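You operate a simulated robot arm through the tools that you are given. There is no shell and no other tool. Be economical: measure what you need, move in short steps, check, and stop when the job is done.

You are at the controls of a simulated robot arm. One attempt, no reset.

## Task
Stir the oats and milk in the orange lunch box, then lid it.
Fine: Four rounds or more with the wooden spoon, till no streak shows; lay the spoon back; press the orange lunch lid home and stand the box on the orange tray. Put no bare finger in food or drink. Spill a teaspoon at most; pinch, break and dent nothing; leave nothing switched on. Set down upright: wooden spoon.
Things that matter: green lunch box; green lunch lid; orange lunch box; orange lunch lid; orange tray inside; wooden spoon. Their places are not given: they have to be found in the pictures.

Only the result counts: the job must be done as asked and must still hold three seconds after the hand-in. Knocking over, shifting, dropping, spilling or breaking anything else fails it. Lids that push on must go on centred and level and be pressed home; caps that screw on are set level and turned clockwise until they are tight.

## Robot
A 7-joint arm with a two-finger parallel gripper, fixed in place. Base frame: the origin is at the foot of the arm, x ahead of it, y to its left, z up; the work surface is at about z = 800. Lengths are in mm, angles in rad, forces in N, time in s.
Its first joint turns from -2.897 to 2.897 rad. Payload 4.4 kg.
Tool frame: the origin (TCP) lies between the finger pads and is the grasp point; the fingertips stand 23 mm ahead of it; z points along the fingers, y is the line along which they close. Largest opening 94 mm; finger width 38, thickness 10; the body of the gripper, 54 by 96 mm, starts 39 mm behind the TCP.
Orientation is that of the tool frame in the base frame, as a unit quaternion [x, y, z, w]. With the fingers straight down and closing along the base's y, the tool's x points along the base's -x, its y along +y and its z along -z.

## Interface
- The arm moves only by the tool servo_tool. Its argument "commands" is a list of rows, each an object of numbers (a shift or turn left out is 0, a gripper value left out holds the last): "wx", "wy", "wz": the turn, a rotation vector about the base's x, y, z in rad; "tx", "ty", "tz": the shift along the base's x, y, z in mm; "claw": the finger opening in mm, from 0 to 94. In form: [{"wx": .., "wy": .., "wz": .., "tx": .., "ty": .., "tz": .., "claw": ..}, ...]. A call has 1 to 8 rows; each row is the pose to reach, as a shift and turn from the pose commanded when the call began. A row lasts 0.2 s, in which the tool goes at most 50 mm and 0.15 rad; a call with a longer step from one row to the next is refused whole, and so is a gripper value outside its range. A pose out of reach is approached as far as the arm can. The call stops where the force on the tool passes 40 N (or 10 N more than at its start, if that is more) or the arm is blocked; 0.2 s more then pass. The fingers move at their own pace (about 72 mm/s each) and stop on an object; they squeeze with about 40 N. The grip force told is the motor's: it shows also when the fingers shut on nothing. Time passes only in rows, and 0.2 s behind the last, so rows that repeat a pose let the fingers close. The reply holds the time, the measured pose of the TCP, the force on the tool along the base axes, the opening and the grip force, in the units named above and with some noise, with the torque about the TCP (base axes, N m) and any sound that the robot's microphone picked up, and new pictures: "show" is both (left out), scene, wrist or none.
- Cameras (640 x 400 px; columns grow to the right, rows downward): "scene" is fixed at [221.3, -501.2, 1560.5]; the picture's right is [0.85, -0.52, 0.00], its down [-0.31, -0.51, -0.80] and it looks along [0.42, 0.68, -0.60] (base axes); focal length 309 px, centre (320, 200). "wrist" rides on the gripper at [86, 16, -75] in the tool frame; the picture's right is [-0.18, 0.98, 0.00], its down [-0.58, -0.11, -0.81] and it looks along [-0.79, -0.15, 0.59] (tool axes); focal length 243 px, centre (320, 200).
- locate(camera, pixels): for up to 12 pixels [column, row] of the newest picture of that camera ("zoom" is the newest enlarged one), the place [x, y, z] in the base frame of the surface seen there, good to about 2 mm. The clock stands still meanwhile.
- inspect(camera, box): a new picture of the part [left, top, right, bottom] of that camera's present view, enlarged. The clock stands still meanwhile.
- sign_off(): hands the job in; it is judged then, once.

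Work in short steps. Measure before you move; look again where a grasp or a placing could have gone wrong, and mend it. You have 80 turns and 200 pictures in all, those below and enlarged ones among them. Open the gripper and draw the arm clear of the work before you hand the job in, unless the task says otherwise; then end with one line.

The tools are called after ">>>" as a command line: name --argument value ..., lists and objects as JSON in quotes. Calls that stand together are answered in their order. servo_tool: Moves the arm, as the interface text tells. Its arguments: {"type":"object","properties":{"commands":{"type":"array","items":{"type":"object","properties":{"wx":{"type":"number"},"wy":{"type":"number"},"wz":{"type":"number"},"tx":{"type":"number"},"ty":{"type":"number"},"tz":{"type":"number"},"claw":{"type":"number"}}}},"show":{"type":"string","enum":["both","scene","wrist","none"]}},"required":["commands"]} The other tools are called the same way: locate (camera, pixels) gives the place of the surface under pixels of a picture; inspect (camera, box) takes an enlarged picture of a part of a camera's view; sign_off () hands the job in.

At the start:

```text
time_s: 0.0
eef_pos: [792.7, -28.5, 1157.1]
tcp_rot: [0.0, 1.0, -0.001, 0.001]
ft_force: [0.7, 0.8, -0.3]
wrist_torque: [-0.03, 0.01, 0.02]
grip_width: 94.0
gripper_force: 0.0
```

scene: 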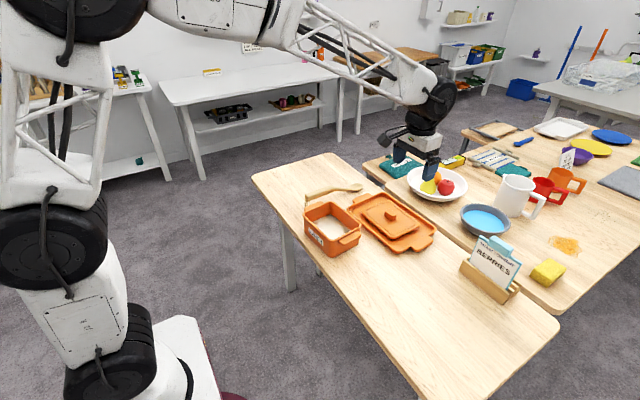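
wrist: 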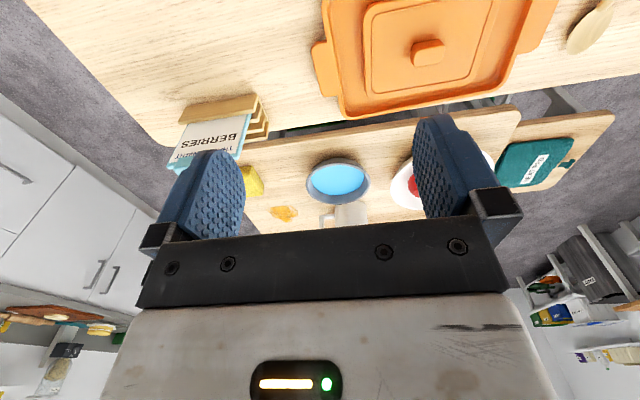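

The scene shows an orange box near (330,228), a lid on a tray near (390,220), and the spoon near (335,190). I zoom in on that area.

>>> inspect --camera "scene" --box '[280, 160, 460, 272]'

>>> inspect --camera "scene" --box '[360, 110, 640, 285]'

```text
3.56 times, centred on (370, 216) of scene
```

zoom: 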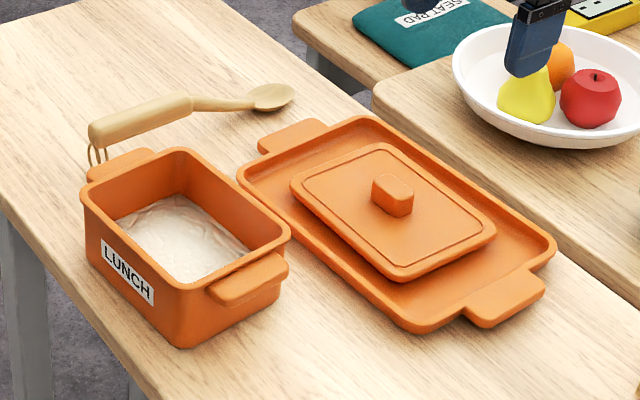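

```text
2.29 times, centred on (500, 198) of scene
```

zoom: 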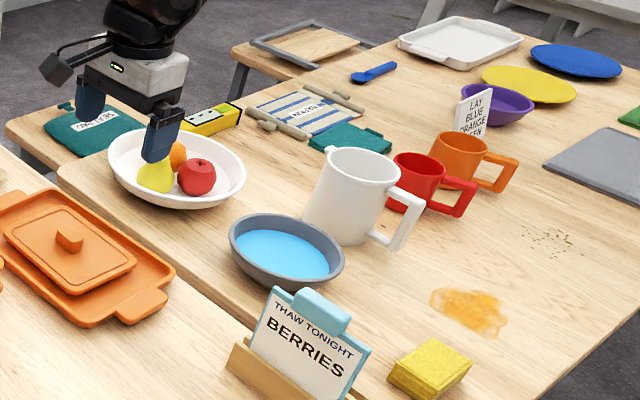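

I zoom in once more so I can measure the box, lid, tray and spoon there.

>>> inspect --camera "scene" --box '[290, 170, 380, 226]'

>>> inspect --camera "scene" --box '[280, 160, 460, 272]'

>>> locate --camera "zoom" --pixels '[[95, 133], [140, 112], [185, 100], [225, 104], [272, 97], [290, 88], [97, 155], [93, 190], [178, 152], [284, 235], [185, 312], [180, 235]]'

>>> locate --camera "zoom" --pixels '[[393, 184], [383, 178], [404, 195], [392, 210], [298, 185], [378, 148], [490, 236], [402, 272], [250, 172], [365, 120], [545, 245], [425, 325]]'

>>> locate --camera "zoom" --pixels '[[120, 165], [250, 278], [120, 115], [60, 170], [275, 120], [510, 300], [290, 133], [270, 200], [450, 280], [430, 300], [150, 210], [210, 240]]'

```text
7.11 times, centred on (335, 198) of scene
```

zoom: 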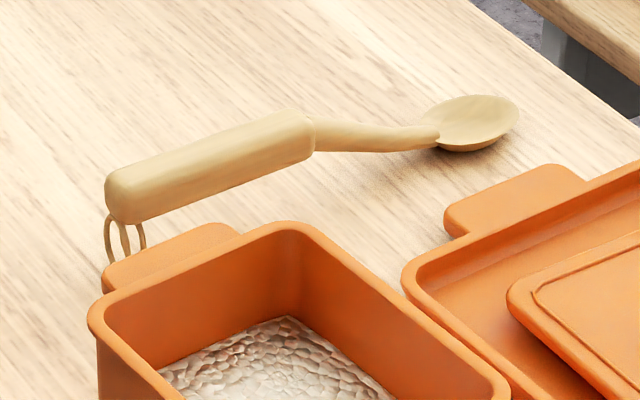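

```text
3.56 times, centred on (370, 216) of scene
```

zoom: 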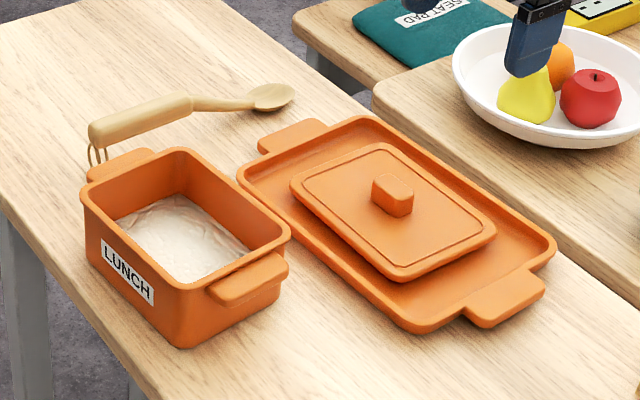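

```text
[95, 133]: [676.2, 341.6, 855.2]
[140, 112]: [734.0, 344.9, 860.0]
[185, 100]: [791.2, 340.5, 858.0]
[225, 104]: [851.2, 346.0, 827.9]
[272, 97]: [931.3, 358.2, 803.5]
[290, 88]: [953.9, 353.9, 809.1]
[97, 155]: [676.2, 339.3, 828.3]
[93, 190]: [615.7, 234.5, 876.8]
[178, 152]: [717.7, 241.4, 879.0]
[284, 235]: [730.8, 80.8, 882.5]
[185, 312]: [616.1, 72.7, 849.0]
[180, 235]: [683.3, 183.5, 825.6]
```

```text
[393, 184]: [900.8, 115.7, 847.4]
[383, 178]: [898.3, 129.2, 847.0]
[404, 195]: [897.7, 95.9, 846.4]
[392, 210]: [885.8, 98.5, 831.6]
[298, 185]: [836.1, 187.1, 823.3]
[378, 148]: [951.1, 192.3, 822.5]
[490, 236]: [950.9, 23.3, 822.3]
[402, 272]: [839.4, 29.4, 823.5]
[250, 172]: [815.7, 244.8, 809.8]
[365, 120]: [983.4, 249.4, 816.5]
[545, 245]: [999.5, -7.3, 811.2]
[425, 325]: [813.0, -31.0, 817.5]
```

```text
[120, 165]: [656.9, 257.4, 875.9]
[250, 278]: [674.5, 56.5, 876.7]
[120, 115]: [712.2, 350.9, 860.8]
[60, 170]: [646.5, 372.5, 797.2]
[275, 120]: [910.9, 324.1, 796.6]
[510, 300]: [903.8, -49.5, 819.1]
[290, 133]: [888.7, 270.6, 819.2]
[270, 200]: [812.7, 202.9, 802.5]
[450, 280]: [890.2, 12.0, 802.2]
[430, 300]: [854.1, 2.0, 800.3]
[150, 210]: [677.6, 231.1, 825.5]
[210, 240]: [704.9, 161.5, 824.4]
```

Box: rim z≈880, x 613–731, y 72–245, food at z≈825. Spoon: handle runs along x at y≈340, top z≈858, bowl near x≈940. I move above the handle and look with the wrist camera.

>>> servo_tool --commands '[{"tx": -8, "ty": 46, "tz": -18}, {"tx": -16, "ty": 92, "tz": -36}, {"tx": -24, "ty": 138, "tz": -54}, {"tx": -32, "ty": 184, "tz": -72}, {"tx": -40, "ty": 230, "tz": -90}, {"tx": -48, "ty": 276, "tz": -108}, {"tx": -56, "ty": 322, "tz": -126}, {"tx": -58, "ty": 366, "tz": -140}]'

```text
time_s: 1.8
eef_pos: [735.0, 338.3, 1017.5]
tcp_rot: [0.001, 1.0, -0.001, 0.001]
ft_force: [-0.9, -0.2, 0.3]
wrist_torque: [-0.01, 0.0, 0.02]
grip_width: 94.1
gripper_force: 0.1
```

scene: 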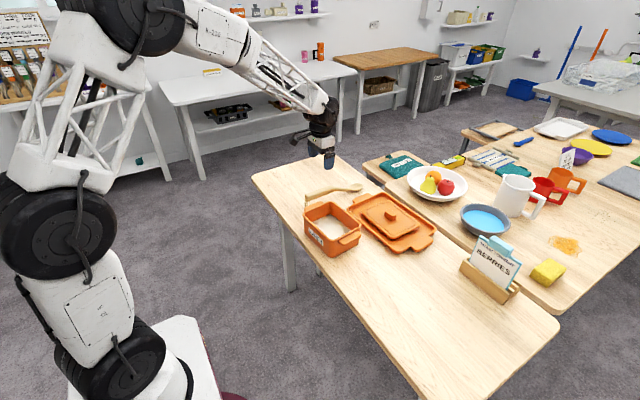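
wrist: 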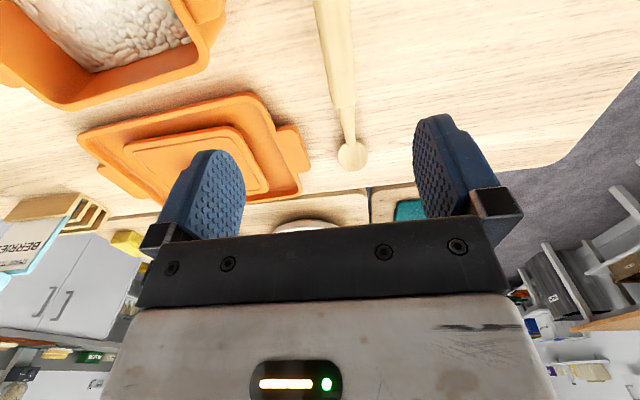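

The wrist view shows the handle at (335,50) and the spoon bowl at (351,156). I measure points across the handle and bowl.

>>> locate --camera "wrist" --pixels '[[318, 15], [333, 15], [348, 15], [321, 45], [335, 45], [350, 45], [331, 90], [343, 90], [353, 90], [348, 125], [351, 156], [352, 168]]'

>>> inspect --camera "scene" --box '[250, 70, 370, 205]'

```text
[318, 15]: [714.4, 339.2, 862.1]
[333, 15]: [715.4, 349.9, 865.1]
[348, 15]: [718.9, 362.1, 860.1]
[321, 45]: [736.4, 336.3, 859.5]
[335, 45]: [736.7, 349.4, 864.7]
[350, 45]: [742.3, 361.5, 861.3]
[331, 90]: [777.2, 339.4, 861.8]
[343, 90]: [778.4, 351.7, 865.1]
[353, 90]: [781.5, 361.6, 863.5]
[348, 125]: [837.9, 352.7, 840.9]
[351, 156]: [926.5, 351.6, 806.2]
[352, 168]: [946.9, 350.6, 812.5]
```

```text
2.96 times, centred on (310, 138) of scene
```

zoom: 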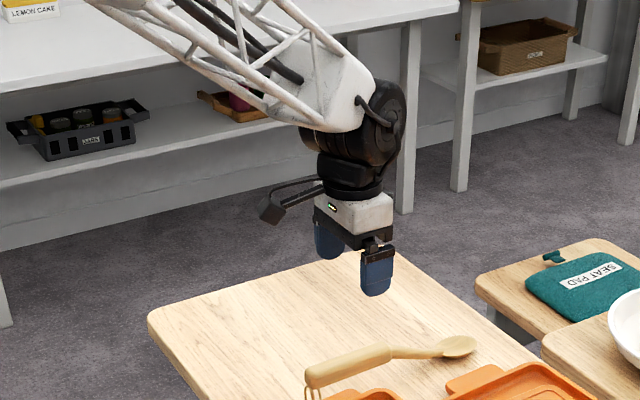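

Handle: y 337–362, top z 865, bottom about 838. I descend to x 735, y 350, z 850 and close.

>>> servo_tool --commands '[{"ty": 11.7, "tz": -45}, {"ty": 11.7, "tz": -90}, {"ty": 11.7, "tz": -130}, {"ty": 11.7, "tz": -155}, {"ty": 11.7, "tz": -167}, {"ty": 11.7, "tz": -167}]' --show "wrist"

>>> servo_tool --commands '[{"claw": 20}, {"claw": 10}, {"claw": 10}, {"claw": 10}]'

```text
time_s: 3.2
eef_pos: [736.3, 349.6, 850.2]
tcp_rot: [0.0, 1.0, -0.001, 0.0]
ft_force: [-0.5, -0.2, 0.9]
wrist_torque: [0.02, 0.01, -0.02]
grip_width: 93.6
gripper_force: 0.1
```

wrist: 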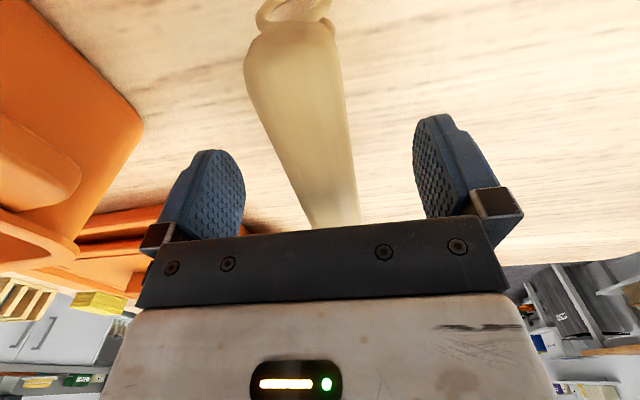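

```text
time_s: 4.2
eef_pos: [735.2, 350.4, 851.1]
tcp_rot: [0.0, 1.0, 0.0, 0.001]
ft_force: [0.2, 1.0, 0.8]
wrist_torque: [-0.02, -0.01, -0.07]
grip_width: 27.6
gripper_force: 39.9
```

scene: 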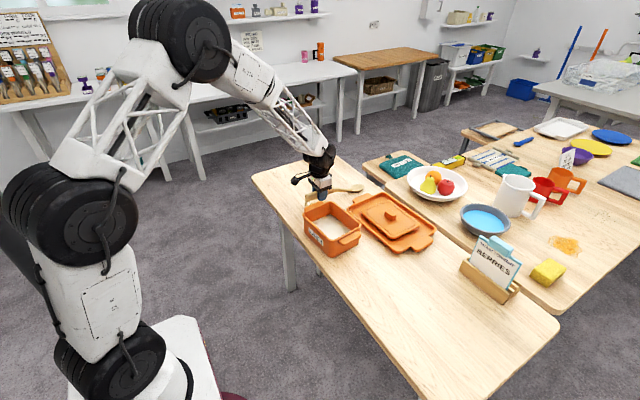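
wrist: 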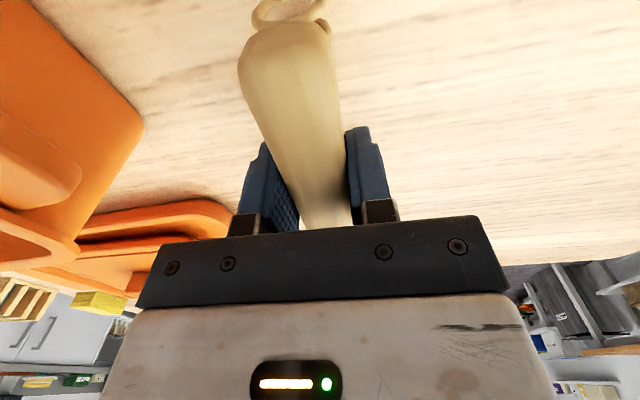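

The spoon is gripped at an opening of 27.6 mm. I lift it straight up, then yaw so the bowl swings toward −y.

>>> servo_tool --commands '[{"tz": 15}, {"tz": 50}, {"tz": 100}, {"tz": 150}, {"tz": 200}, {"tz": 250}]' --show "scene"

>>> servo_tool --commands '[{"wz": -0.14}, {"wz": -0.28}, {"wz": -0.42}, {"wz": -0.56}, {"wz": -0.7}, {"wz": -0.84}, {"wz": -0.98}, {"wz": -1.12}]' --show "none"

>>> servo_tool --commands '[{"wz": -0.14}, {"wz": -0.28}, {"wz": -0.42}, {"wz": -0.4508}]'

```text
time_s: 5.6
eef_pos: [733.7, 350.3, 1098.0]
tcp_rot: [0.0, 1.0, -0.001, -0.001]
ft_force: [0.8, 0.2, -0.3]
wrist_torque: [0.01, 0.01, 0.01]
grip_width: 10.2
gripper_force: 0.0
```

scene: 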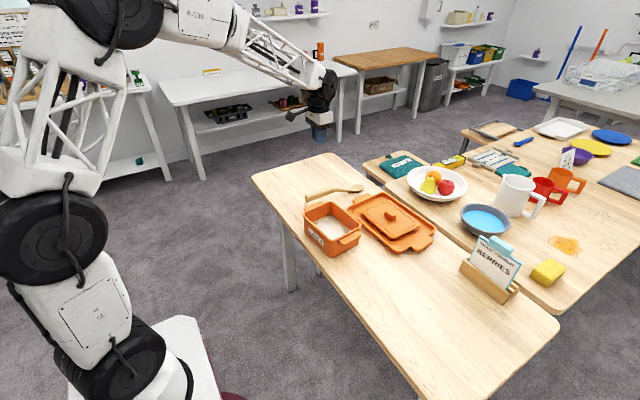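

```text
time_s: 7.4
eef_pos: [734.0, 348.6, 1098.8]
tcp_rot: [0.532, 0.847, -0.001, 0.001]
ft_force: [-0.6, 0.0, 0.3]
wrist_torque: [-0.01, 0.0, 0.03]
grip_width: 9.9
gripper_force: 0.0
```

```text
time_s: 8.4
eef_pos: [734.0, 348.4, 1098.3]
tcp_rot: [0.708, 0.706, 0.0, 0.0]
ft_force: [0.3, -0.8, 0.5]
wrist_torque: [0.04, 0.02, -0.01]
grip_width: 9.9
gripper_force: 0.1
```

scene: 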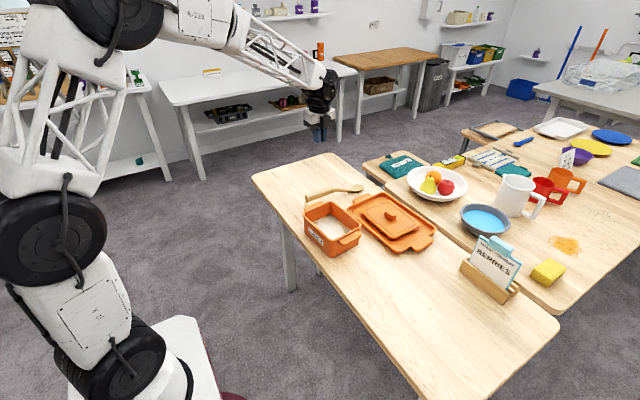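
wrist: 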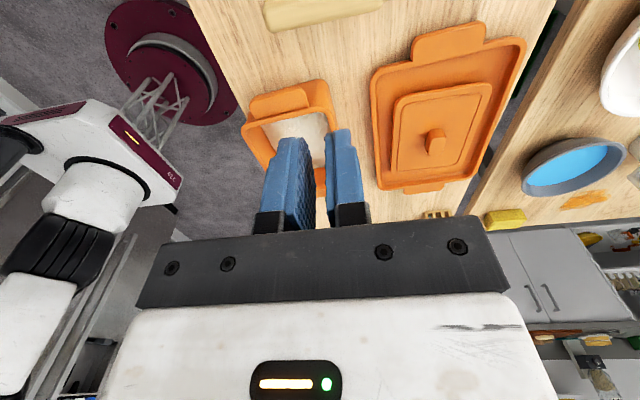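

The spoon slipped out at the lift: the opening is now 10 mm and the spoon is still on the table. I check where it lies.

>>> inspect --camera "scene" --box '[290, 170, 380, 226]'

>>> locate --camera "zoom" --pixels '[[115, 180], [120, 205], [200, 155], [200, 180], [300, 120], [300, 155], [205, 195], [300, 160], [105, 260], [140, 245], [480, 105], [510, 120]]'

```text
7.11 times, centred on (335, 198) of scene
```

zoom: 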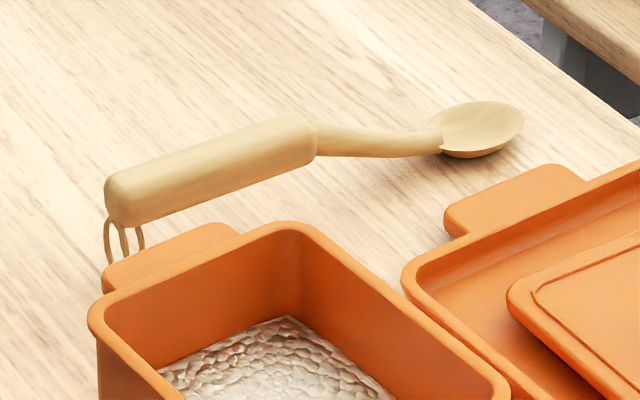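

```text
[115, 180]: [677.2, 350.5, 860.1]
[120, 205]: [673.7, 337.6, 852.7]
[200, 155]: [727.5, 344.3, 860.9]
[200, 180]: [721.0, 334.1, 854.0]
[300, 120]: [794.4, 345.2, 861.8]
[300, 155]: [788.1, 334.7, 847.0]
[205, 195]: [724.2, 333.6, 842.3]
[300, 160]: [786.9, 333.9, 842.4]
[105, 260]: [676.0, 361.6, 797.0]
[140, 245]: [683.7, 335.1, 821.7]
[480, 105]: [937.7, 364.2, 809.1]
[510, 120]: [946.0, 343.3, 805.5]
```

The spoon is where it was (handle y 334–361, now slightly turned). I yaw back and regrip a little lower with a full close, then lift slowly.

>>> servo_tool --commands '[{"wz": 0.14, "claw": 94}, {"wz": 0.28}, {"wz": 0.42}, {"wz": 0.56}, {"wz": 0.7}, {"wz": 0.84}, {"wz": 0.98}, {"wz": 1.12}]' --show "none"

>>> servo_tool --commands '[{"wz": 0.14, "tz": -40}, {"wz": 0.28, "tz": -85}, {"wz": 0.42, "tz": -130}, {"wz": 0.4508, "tz": -170}]' --show "wrist"

```text
time_s: 10.2
eef_pos: [734.9, 348.6, 1099.9]
tcp_rot: [0.223, 0.975, -0.002, 0.001]
ft_force: [-1.1, 0.4, 0.1]
wrist_torque: [-0.01, -0.01, -0.03]
grip_width: 94.0
gripper_force: 0.1
```

```text
time_s: 11.2
eef_pos: [735.7, 351.2, 931.2]
tcp_rot: [-0.001, 1.0, 0.0, 0.002]
ft_force: [0.0, -0.5, 0.5]
wrist_torque: [-0.04, 0.0, -0.02]
grip_width: 93.8
gripper_force: 0.1
```

wrist: 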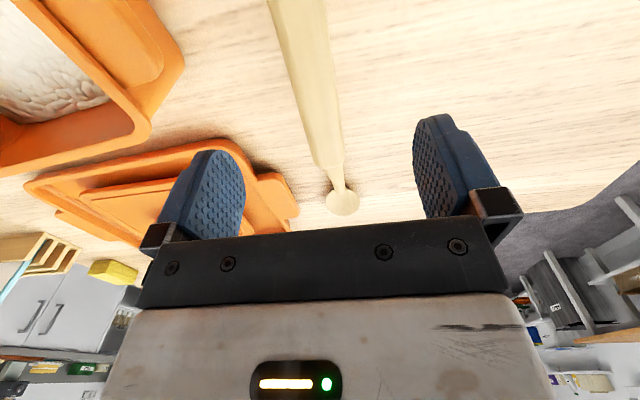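

Now I descend to z≈844 and shift to x≈745, then close fully.

>>> servo_tool --commands '[{"tx": 8, "ty": -2, "tz": -40}, {"tx": 8, "ty": -2, "tz": -72}, {"tx": 8, "ty": -2, "tz": -86}, {"tx": 8, "ty": -2, "tz": -86}, {"tx": 8, "ty": -2, "tz": -86, "claw": 0}, {"tx": 8, "ty": -2, "tz": -86}, {"tx": 8, "ty": -2, "tz": -86}, {"tx": 8, "ty": -2, "tz": -86}]' --show "none"

>>> servo_tool --commands '[{"tz": 0}, {"tz": 1}, {"tz": 3}, {"tz": 5}, {"tz": 8}]'

```text
time_s: 13.0
eef_pos: [741.2, 348.8, 845.1]
tcp_rot: [0.001, 1.0, -0.002, 0.0]
ft_force: [0.3, -1.0, 0.0]
wrist_torque: [-0.01, -0.02, 0.01]
grip_width: 27.7
gripper_force: 40.1
```

```text
time_s: 14.2
eef_pos: [741.0, 347.8, 852.0]
tcp_rot: [-0.001, 1.0, -0.001, 0.001]
ft_force: [-0.4, 0.5, -0.5]
wrist_torque: [-0.03, 0.02, 0.02]
grip_width: 27.4
gripper_force: 40.0
```

scene: 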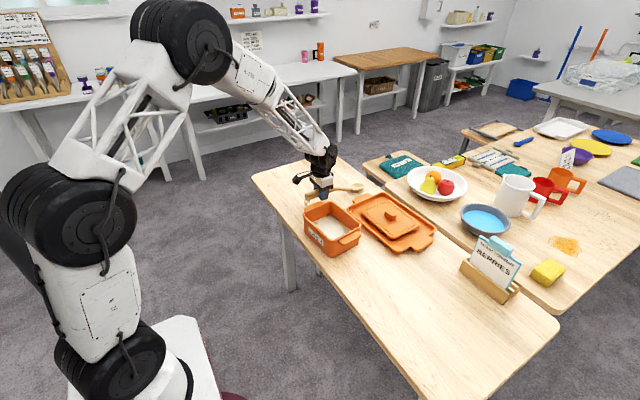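
wrist: 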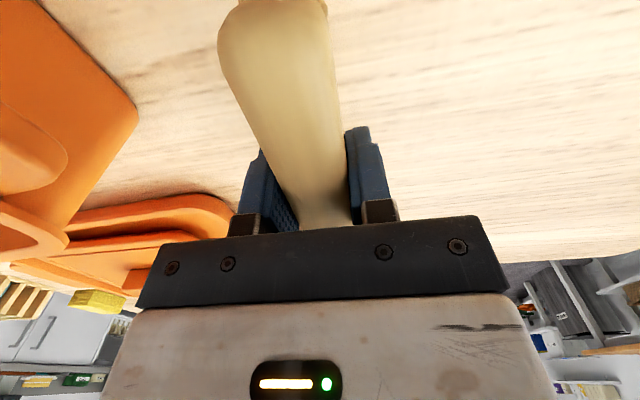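

The grip holds after an 8 mm lift, but the handle may be slipping through. I zoom in to see whether the feet left the table.

>>> inspect --camera "scene" --box '[290, 160, 380, 216]'

>>> locate --camera "zoom" --pixels '[[115, 240], [480, 190], [510, 190], [300, 230], [340, 205], [400, 205], [105, 320], [495, 170]]'

```text
7.11 times, centred on (335, 188) of scene
```

zoom: 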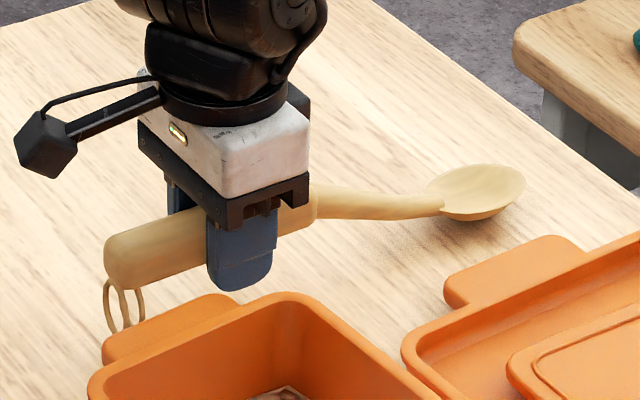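

```text
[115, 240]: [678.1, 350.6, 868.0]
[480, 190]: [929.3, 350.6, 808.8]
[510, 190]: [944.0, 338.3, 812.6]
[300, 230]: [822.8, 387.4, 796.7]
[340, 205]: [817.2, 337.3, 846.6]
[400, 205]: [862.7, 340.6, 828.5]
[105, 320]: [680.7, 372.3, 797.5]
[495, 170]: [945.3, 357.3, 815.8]
```

The handle end rose about 8 mm and the bowl about 5, so it holds this time. I continue lifting gradually.

>>> servo_tool --commands '[{"tz": 4}, {"tz": 10}, {"tz": 18}, {"tz": 27}, {"tz": 36}, {"tz": 44}, {"tz": 50}, {"tz": 52}]' --show "scene"

>>> inspect --camera "scene" --box '[290, 140, 380, 196]'

```text
time_s: 16.0
eef_pos: [743.7, 346.8, 903.7]
tcp_rot: [-0.001, 1.0, -0.001, 0.001]
ft_force: [0.7, -0.2, -0.1]
wrist_torque: [0.03, 0.06, 0.03]
grip_width: 27.5
gripper_force: 39.4
```

scene: 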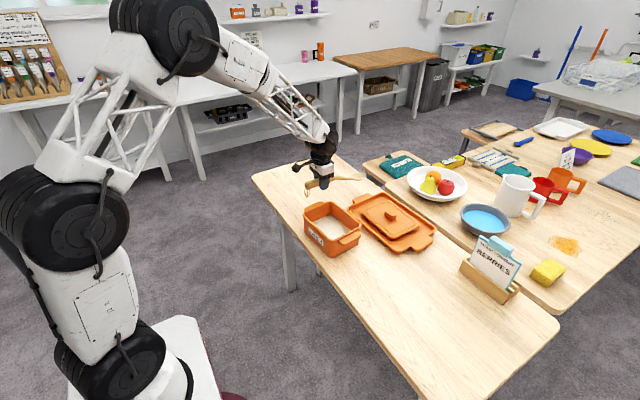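

```text
7.11 times, centred on (335, 168) of scene
```

zoom: 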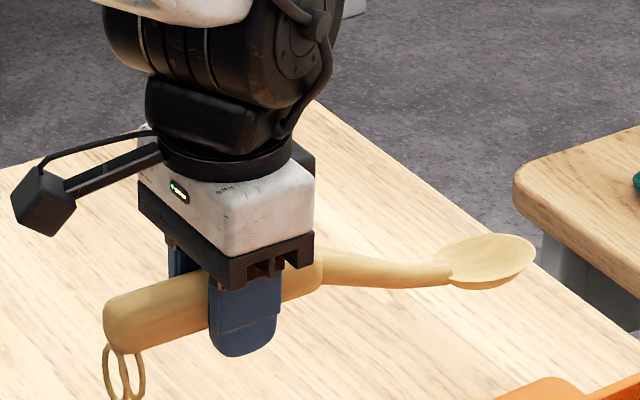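

The spoon is fully up. I raise it at moderate speed to about z 1060, then yaw −90° gently.

>>> servo_tool --commands '[{"tz": 8}, {"tz": 25}, {"tz": 45}, {"tz": 67}, {"tz": 90}, {"tz": 112}, {"tz": 134}, {"tz": 150}]' --show "none"

>>> servo_tool --commands '[{"wz": -0.06}, {"wz": -0.16}, {"wz": -0.26}, {"wz": -0.36}, {"wz": -0.46}, {"wz": -0.56}, {"wz": -0.66}, {"wz": -0.74}]' --show "none"

>>> servo_tool --commands '[{"wz": -0.06}, {"wz": -0.16}, {"wz": -0.28}, {"wz": -0.4}, {"wz": -0.52}, {"wz": -0.64}, {"wz": -0.76}, {"wz": -0.8308}]'

```text
time_s: 17.8
eef_pos: [742.3, 346.6, 1053.8]
tcp_rot: [0.0, 1.0, -0.001, 0.0]
ft_force: [0.2, 0.1, -0.6]
wrist_torque: [-0.04, 0.06, 0.01]
grip_width: 27.1
gripper_force: 39.8
```

```text
time_s: 19.6
eef_pos: [743.0, 346.0, 1053.4]
tcp_rot: [0.362, 0.932, -0.001, 0.001]
ft_force: [-0.9, -0.8, 0.0]
wrist_torque: [0.02, 0.01, 0.03]
grip_width: 27.6
gripper_force: 40.1
```

```text
time_s: 21.4
eef_pos: [743.5, 347.1, 1054.0]
tcp_rot: [0.708, 0.706, -0.001, 0.001]
ft_force: [-0.1, -0.4, -0.5]
wrist_torque: [0.04, 0.02, 0.02]
grip_width: 27.3
gripper_force: 39.8
```

scene: 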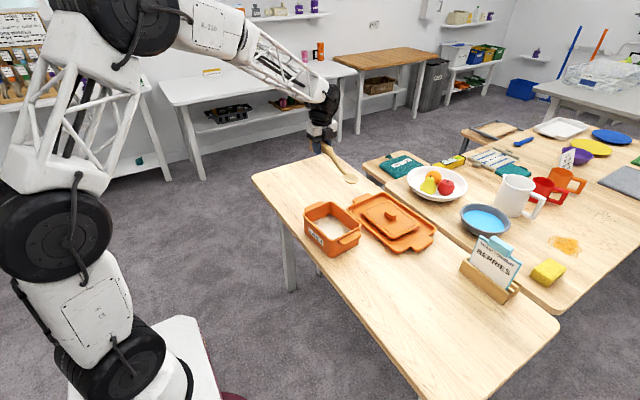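
wrist: 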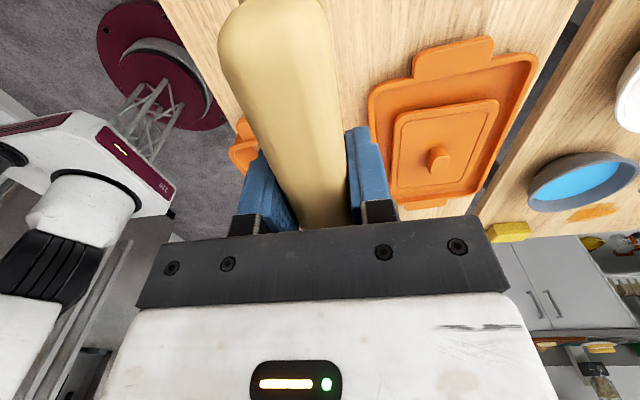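

The spoon now points −y. I tilt it +0.9 rad about x while rising 80 mm, so the bowl points down above the box level.

>>> servo_tool --commands '[{"wx": 0.06, "tz": 10}, {"wx": 0.18, "tz": 20, "tx": -5}, {"wx": 0.3, "tz": 35, "tx": -15}, {"wx": 0.43, "tz": 50, "tx": -30}, {"wx": 0.56, "tz": 65, "tx": -45}, {"wx": 0.69, "tz": 80, "tx": -60}, {"wx": 0.81, "tz": 90, "tx": -68}, {"wx": 0.9, "tz": 90, "tx": -71}]'

```text
time_s: 23.2
eef_pos: [672.2, 346.3, 1144.8]
tcp_rot: [0.637, 0.637, 0.307, -0.308]
ft_force: [-0.4, -0.6, -1.1]
wrist_torque: [0.03, 0.01, 0.01]
grip_width: 27.4
gripper_force: 39.9
```

scene: 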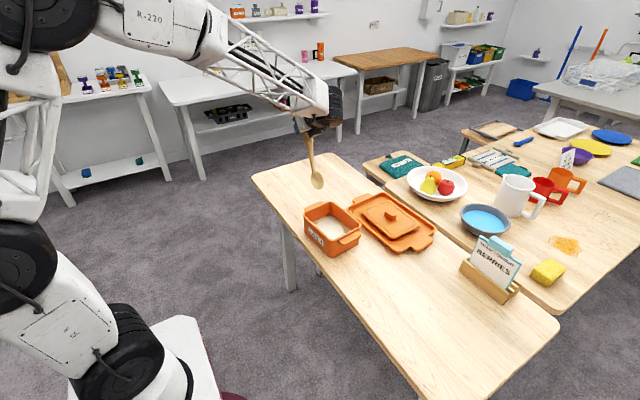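
wrist: 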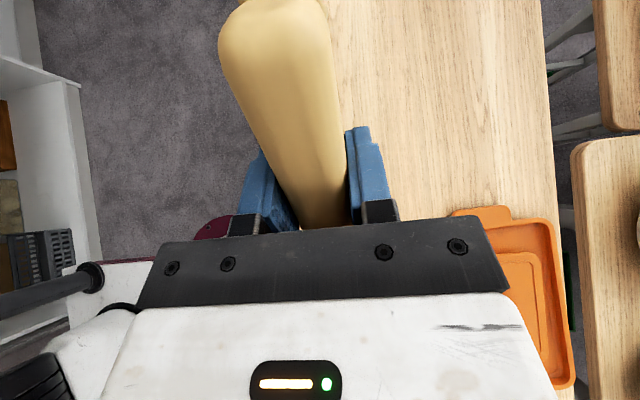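

The tilt worked. I measure the spoon bowl at about (317,181).

>>> inspect --camera "scene" --box '[270, 110, 370, 200]'

>>> locate --camera "scene" --pixels '[[317, 187], [317, 181], [316, 175], [312, 165], [311, 155], [310, 145]]'

```text
4.44 times, centred on (320, 155) of scene
```

zoom: 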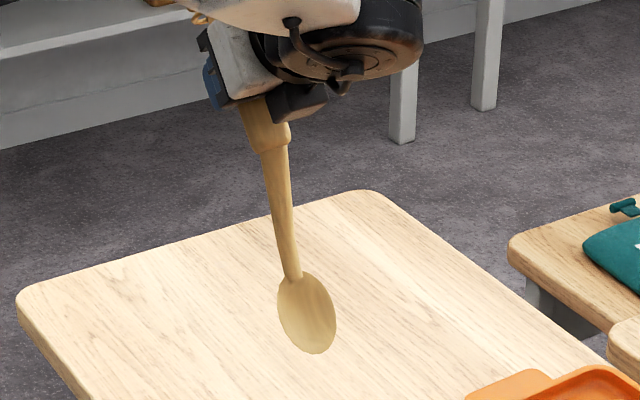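

```text
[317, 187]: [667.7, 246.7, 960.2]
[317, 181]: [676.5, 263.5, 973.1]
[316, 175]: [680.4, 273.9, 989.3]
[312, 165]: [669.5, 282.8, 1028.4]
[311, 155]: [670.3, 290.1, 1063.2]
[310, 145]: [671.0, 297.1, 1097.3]
```

The tip sits at TCP offset (−2, −100, −187). I move over the box centre, then lower gently to tip z≈818.

>>> servo_tool --commands '[{"ty": -20}, {"ty": -50}, {"ty": -80, "tz": -10}, {"ty": -97, "tz": -25}, {"ty": -97, "tz": -45}]'

>>> inspect --camera "scene" --box '[280, 150, 380, 260]'

```text
time_s: 24.4
eef_pos: [671.9, 249.8, 1102.1]
tcp_rot: [0.637, 0.637, 0.307, -0.307]
ft_force: [0.3, -0.4, 0.1]
wrist_torque: [-0.03, 0.02, -0.03]
grip_width: 27.2
gripper_force: 40.0
```

scene: 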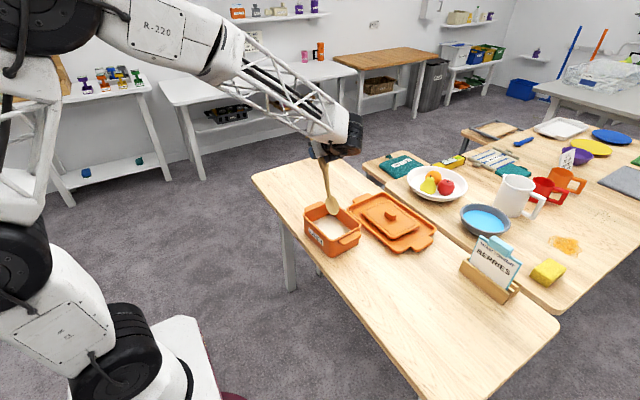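
wrist: 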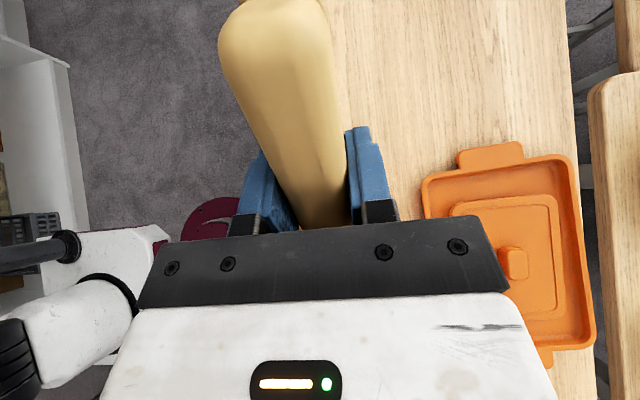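

```text
3.64 times, centred on (330, 205) of scene
```

zoom: 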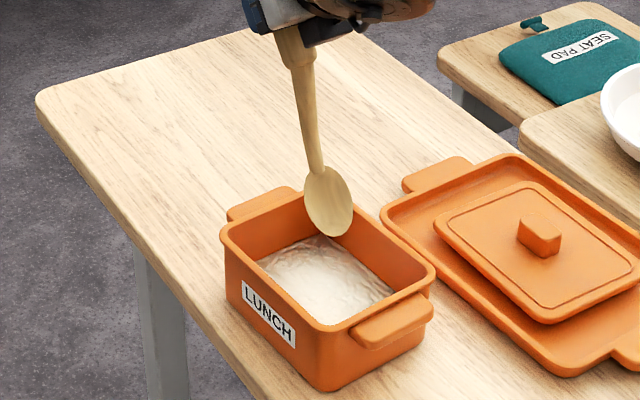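

The tip is above the box's middle. I lower it 97 mm, slowly near the end.

>>> servo_tool --commands '[{"tz": -20}, {"tz": -40}, {"tz": -58}, {"tz": -72}, {"tz": -82}, {"tz": -89}, {"tz": -94}, {"tz": -97}]' --show "scene"

>>> inspect --camera "scene" --box '[290, 180, 380, 260]'

```text
time_s: 26.2
eef_pos: [671.8, 248.4, 1002.9]
tcp_rot: [0.637, 0.637, 0.306, -0.307]
ft_force: [0.7, 1.1, -0.2]
wrist_torque: [0.05, -0.01, 0.0]
grip_width: 27.6
gripper_force: 39.9
```

scene: 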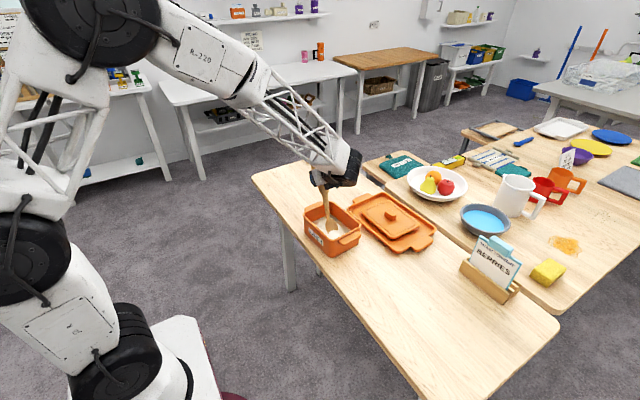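

```text
5.00 times, centred on (335, 220) of scene
```

zoom: 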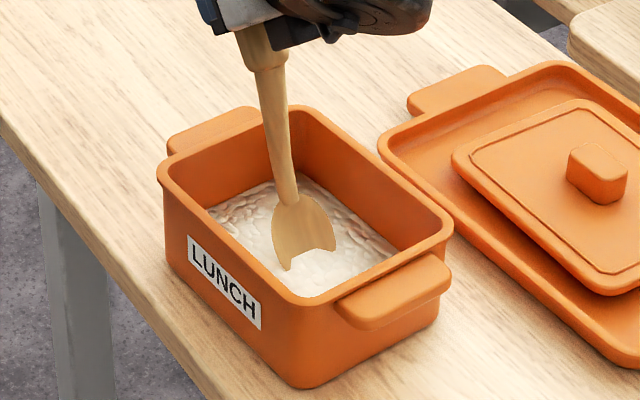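

The bowl is immersed in the food without contact force. I move to the edge of a stirring ellipse and do a first round at moderate speed.

>>> servo_tool --commands '[{"tx": 8, "tz": -1}, {"tx": 16, "tz": -2}, {"tx": 22, "tz": -3}]' --show "none"

>>> servo_tool --commands '[{"tx": -6.4, "ty": 19.8}, {"tx": -22, "ty": 28}, {"tx": -37.6, "ty": 19.8}, {"tx": -44, "ty": 0}, {"tx": -37.6, "ty": -19.8}, {"tx": -22, "ty": -28}, {"tx": -6.4, "ty": -19.8}, {"tx": 0, "ty": 0}]' --show "scene"

>>> inspect --camera "scene" --box '[290, 180, 380, 260]'

```text
time_s: 27.0
eef_pos: [694.3, 248.4, 999.2]
tcp_rot: [0.637, 0.638, 0.306, -0.308]
ft_force: [0.2, 0.0, -0.3]
wrist_torque: [0.02, 0.02, 0.05]
grip_width: 27.4
gripper_force: 40.5
```

```text
time_s: 28.8
eef_pos: [694.5, 248.3, 999.7]
tcp_rot: [0.637, 0.636, 0.308, -0.308]
ft_force: [0.1, 0.4, -1.5]
wrist_torque: [-0.01, -0.01, 0.01]
grip_width: 27.6
gripper_force: 39.8
```

scene: 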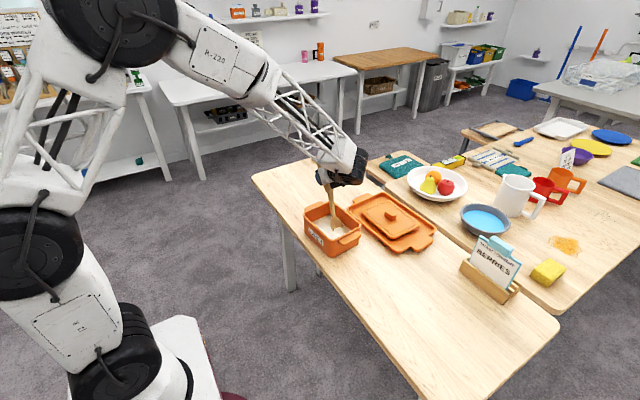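

```text
5.00 times, centred on (335, 220) of scene
```

zoom: 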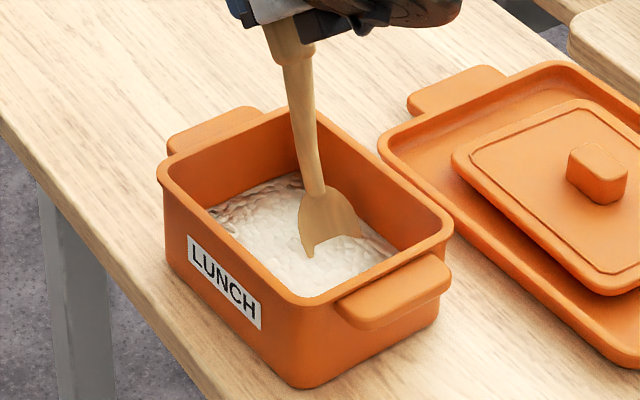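

No spill or contact. I do three more rounds.

>>> servo_tool --commands '[{"tx": -6.4, "ty": 19.8}, {"tx": -22, "ty": 28}, {"tx": -37.6, "ty": 19.8}, {"tx": -44, "ty": 0}, {"tx": -37.6, "ty": -19.8}, {"tx": -22, "ty": -28}, {"tx": -6.4, "ty": -19.8}, {"tx": 0, "ty": 0}]' --show "none"

>>> servo_tool --commands '[{"tx": -6.4, "ty": 19.8}, {"tx": -22, "ty": 28}, {"tx": -37.6, "ty": 19.8}, {"tx": -44, "ty": 0}, {"tx": -37.6, "ty": -19.8}, {"tx": -22, "ty": -28}, {"tx": -6.4, "ty": -19.8}, {"tx": 0, "ty": 0}]' --show "none"

>>> servo_tool --commands '[{"tx": -6.4, "ty": 19.8}, {"tx": -22, "ty": 28}, {"tx": -37.6, "ty": 19.8}, {"tx": -44, "ty": 0}, {"tx": -37.6, "ty": -19.8}, {"tx": -22, "ty": -28}, {"tx": -6.4, "ty": -19.8}, {"tx": 0, "ty": 0}]' --show "scene"

>>> inspect --camera "scene" --box '[290, 180, 380, 260]'

```text
time_s: 30.6
eef_pos: [694.7, 249.3, 999.0]
tcp_rot: [0.638, 0.636, 0.307, -0.307]
ft_force: [-0.6, -0.1, 0.5]
wrist_torque: [-0.02, 0.02, 0.01]
grip_width: 27.4
gripper_force: 40.6
```

```text
time_s: 32.4
eef_pos: [693.7, 249.9, 998.6]
tcp_rot: [0.637, 0.637, 0.306, -0.308]
ft_force: [-0.1, 0.8, 0.3]
wrist_torque: [0.03, 0.01, -0.01]
grip_width: 27.8
gripper_force: 39.8
```

```text
time_s: 34.2
eef_pos: [693.0, 249.5, 998.9]
tcp_rot: [0.637, 0.637, 0.306, -0.307]
ft_force: [-0.4, -0.1, -0.4]
wrist_torque: [-0.01, 0.0, -0.03]
grip_width: 27.5
gripper_force: 39.8
```

scene: 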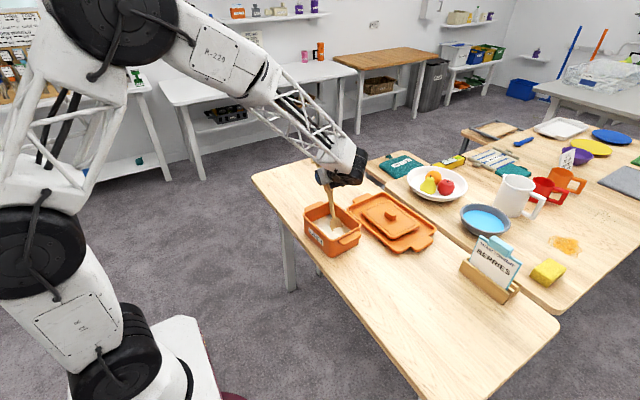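

```text
5.00 times, centred on (335, 220) of scene
```

zoom: 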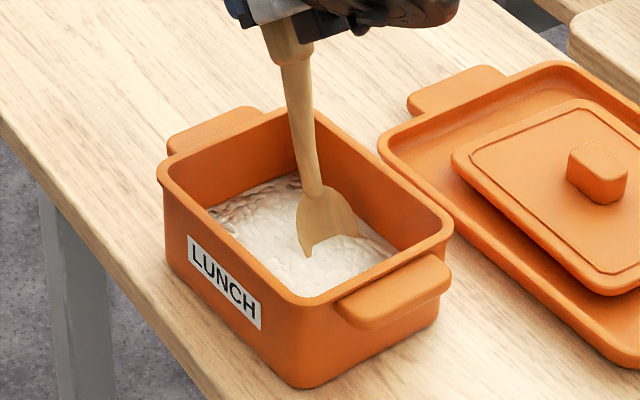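

Four rounds are done, but a brownish patch remains at the far left (≈(250,205) in the zoom). I add wider, slower rounds to sweep more of the food.

>>> servo_tool --commands '[{"tx": 2, "ty": 8}, {"tx": -1, "ty": 20}, {"tx": -8, "ty": 28}, {"tx": -22, "ty": 33}, {"tx": -36, "ty": 28}, {"tx": -43, "ty": 20}, {"tx": -46, "ty": 8}, {"tx": -47, "ty": -5}]' --show "none"

>>> servo_tool --commands '[{"tx": 2, "ty": -14}, {"tx": 8, "ty": -28}, {"tx": 18, "ty": -38}, {"tx": 27, "ty": -40}, {"tx": 36, "ty": -37}, {"tx": 44, "ty": -26}, {"tx": 48, "ty": -12}, {"tx": 49, "ty": 0}]' --show "none"

>>> servo_tool --commands '[{"tx": 0, "ty": 13}, {"tx": -3, "ty": 25}, {"tx": -10, "ty": 33}, {"tx": -24, "ty": 38}, {"tx": -38, "ty": 33}, {"tx": -45, "ty": 25}, {"tx": -48, "ty": 13}, {"tx": -49, "ty": 0}]' --show "none"

>>> servo_tool --commands '[{"tx": 2, "ty": -14}, {"tx": 8, "ty": -28}, {"tx": 18, "ty": -38}, {"tx": 27, "ty": -40}, {"tx": 36, "ty": -37}, {"tx": 44, "ty": -26}, {"tx": 48, "ty": -12}, {"tx": 49, "ty": 0}]' --show "scene"

>>> inspect --camera "scene" --box '[290, 180, 380, 260]'

```text
time_s: 36.0
eef_pos: [646.3, 245.1, 998.2]
tcp_rot: [0.637, 0.637, 0.307, -0.308]
ft_force: [-0.4, -0.7, -0.3]
wrist_torque: [0.02, 0.02, 0.0]
grip_width: 27.5
gripper_force: 39.7
```

```text
time_s: 37.8
eef_pos: [695.6, 244.2, 996.8]
tcp_rot: [0.637, 0.637, 0.307, -0.308]
ft_force: [0.2, -0.5, -0.3]
wrist_torque: [-0.01, -0.01, 0.0]
grip_width: 27.5
gripper_force: 39.8
```

```text
time_s: 39.6
eef_pos: [646.5, 244.3, 997.8]
tcp_rot: [0.637, 0.637, 0.307, -0.307]
ft_force: [0.2, 0.0, -0.6]
wrist_torque: [-0.01, -0.02, -0.02]
grip_width: 27.5
gripper_force: 39.9
```

```text
time_s: 41.4
eef_pos: [695.7, 244.7, 998.9]
tcp_rot: [0.636, 0.638, 0.306, -0.308]
ft_force: [0.2, -0.3, -0.9]
wrist_torque: [0.0, 0.0, 0.02]
grip_width: 27.4
gripper_force: 39.9
```

scene: 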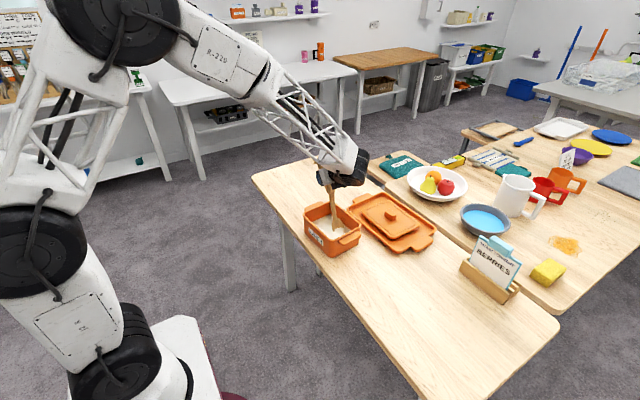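

```text
5.00 times, centred on (335, 220) of scene
```

zoom: 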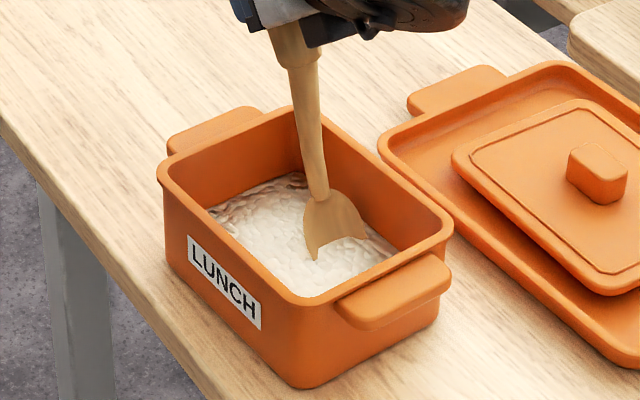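

The spoon hides some of the food, so I raise it slowly above the box (letting it drip there) and look at the surface.

>>> servo_tool --commands '[{"tz": 4, "tx": -8}, {"tz": 10, "tx": -15}, {"tz": 18, "tx": -22}, {"tz": 30, "tx": -22}, {"tz": 45, "tx": -22}, {"tz": 62, "tx": -22}, {"tz": 80, "tx": -22}, {"tz": 90, "tx": -22}]' --show "none"

>>> servo_tool --commands '[{"tz": 0}, {"tz": 15}, {"tz": 30}, {"tz": 30}, {"tz": 30}]' --show "scene"

>>> inspect --camera "scene" --box '[300, 160, 370, 250]'

```text
time_s: 43.2
eef_pos: [674.2, 244.5, 1089.3]
tcp_rot: [0.637, 0.637, 0.306, -0.308]
ft_force: [-0.4, 0.3, -0.2]
wrist_torque: [0.0, 0.02, 0.01]
grip_width: 27.4
gripper_force: 40.1
```

```text
time_s: 44.4
eef_pos: [673.9, 244.5, 1119.8]
tcp_rot: [0.637, 0.637, 0.307, -0.307]
ft_force: [-0.9, -0.1, -1.1]
wrist_torque: [0.01, 0.0, 0.01]
grip_width: 27.4
gripper_force: 40.5
```

scene: 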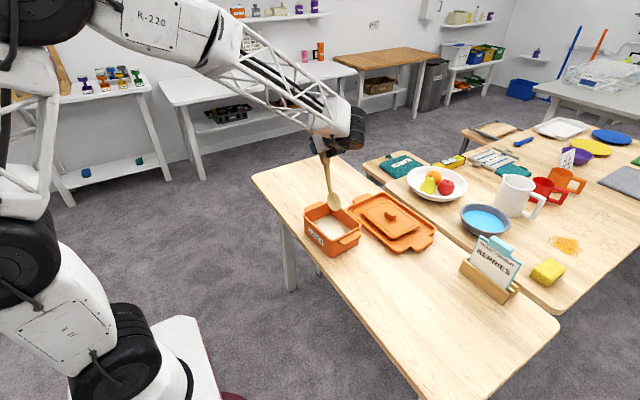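

```text
4.44 times, centred on (335, 205) of scene
```

zoom: 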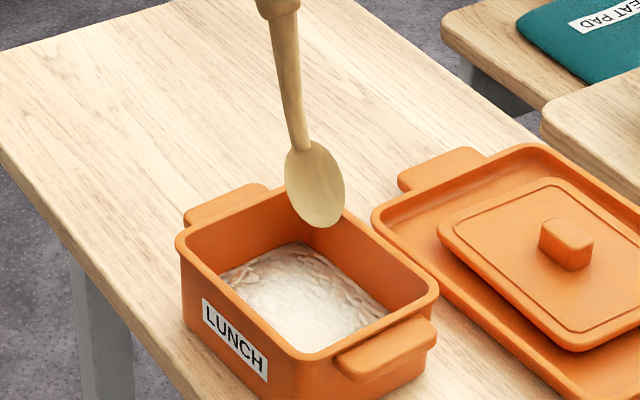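

I zoom further in on the food surface to check for streaks.

>>> inspect --camera "scene" --box '[315, 208, 360, 244]'

```text
11.11 times, centred on (338, 226) of scene
```

zoom: 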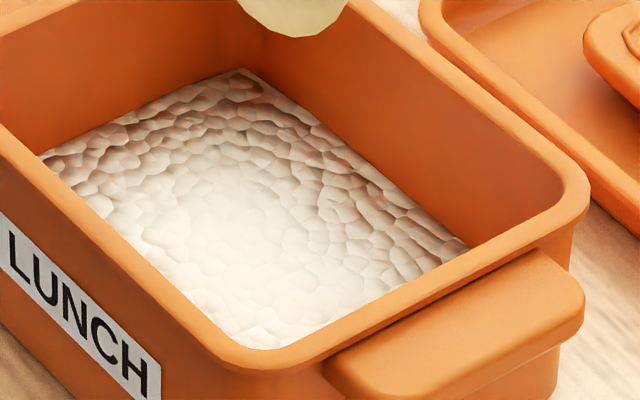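

To compare with the start, I take the same crop as the first picture.

>>> inspect --camera "scene" --box '[280, 160, 460, 272]'

>>> inspect --camera "scene" --box '[290, 170, 380, 226]'

```text
3.56 times, centred on (370, 216) of scene
```

zoom: 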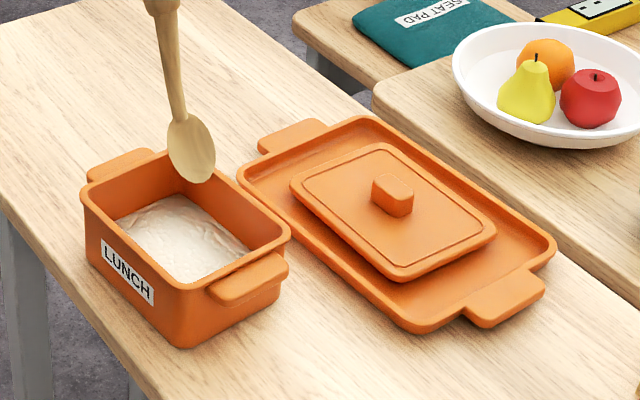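

```text
7.11 times, centred on (335, 198) of scene
```

zoom: 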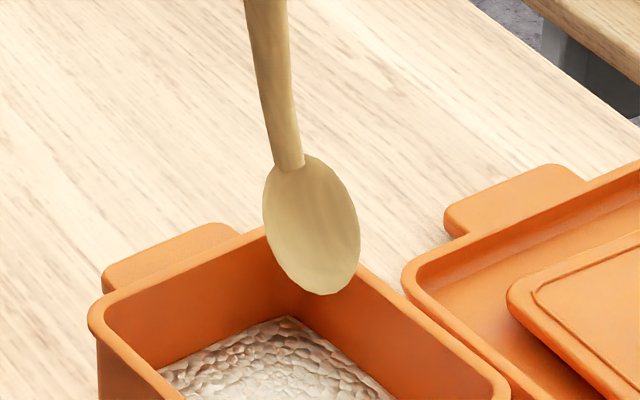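

The look is much as before, so I stir more rounds, deeper and centred on the box. I lower again at TCP (674,250), in small steps with force checks.

>>> servo_tool --commands '[{"tz": -20, "ty": 2}, {"tz": -45, "ty": 4}, {"tz": -68, "ty": 4}, {"tz": -88, "ty": 4}, {"tz": -104, "ty": 4}, {"tz": -114, "ty": 4}, {"tz": -120, "ty": 4}, {"tz": -122, "ty": 4}]' --show "none"

>>> servo_tool --commands '[{"tz": -0.7}, {"tz": -1.4}, {"tz": -2}]' --show "none"

>>> servo_tool --commands '[{"tz": -0.7}, {"tz": -1.4}, {"tz": -2}]' --show "none"

>>> inspect --camera "scene" --box '[315, 190, 360, 244]'

```text
time_s: 46.2
eef_pos: [673.3, 249.4, 997.4]
tcp_rot: [0.637, 0.637, 0.307, -0.308]
ft_force: [-0.4, -0.1, -1.8]
wrist_torque: [0.03, 0.0, -0.01]
grip_width: 27.6
gripper_force: 39.5
```

```text
time_s: 47.0
eef_pos: [673.6, 247.9, 994.3]
tcp_rot: [0.636, 0.637, 0.307, -0.308]
ft_force: [-0.1, -0.4, -0.9]
wrist_torque: [0.02, 0.03, 0.02]
grip_width: 27.3
gripper_force: 40.0
```

```text
time_s: 47.8
eef_pos: [674.0, 248.0, 991.6]
tcp_rot: [0.637, 0.637, 0.307, -0.308]
ft_force: [-0.7, 0.8, -0.2]
wrist_torque: [0.01, -0.01, -0.02]
grip_width: 27.3
gripper_force: 39.8
```

```text
7.41 times, centred on (338, 217) of scene
```

zoom: 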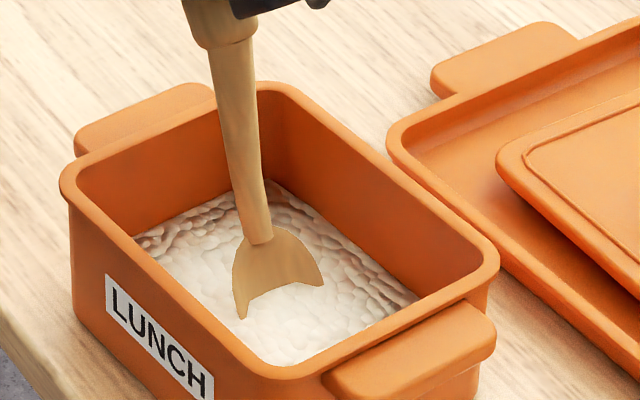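

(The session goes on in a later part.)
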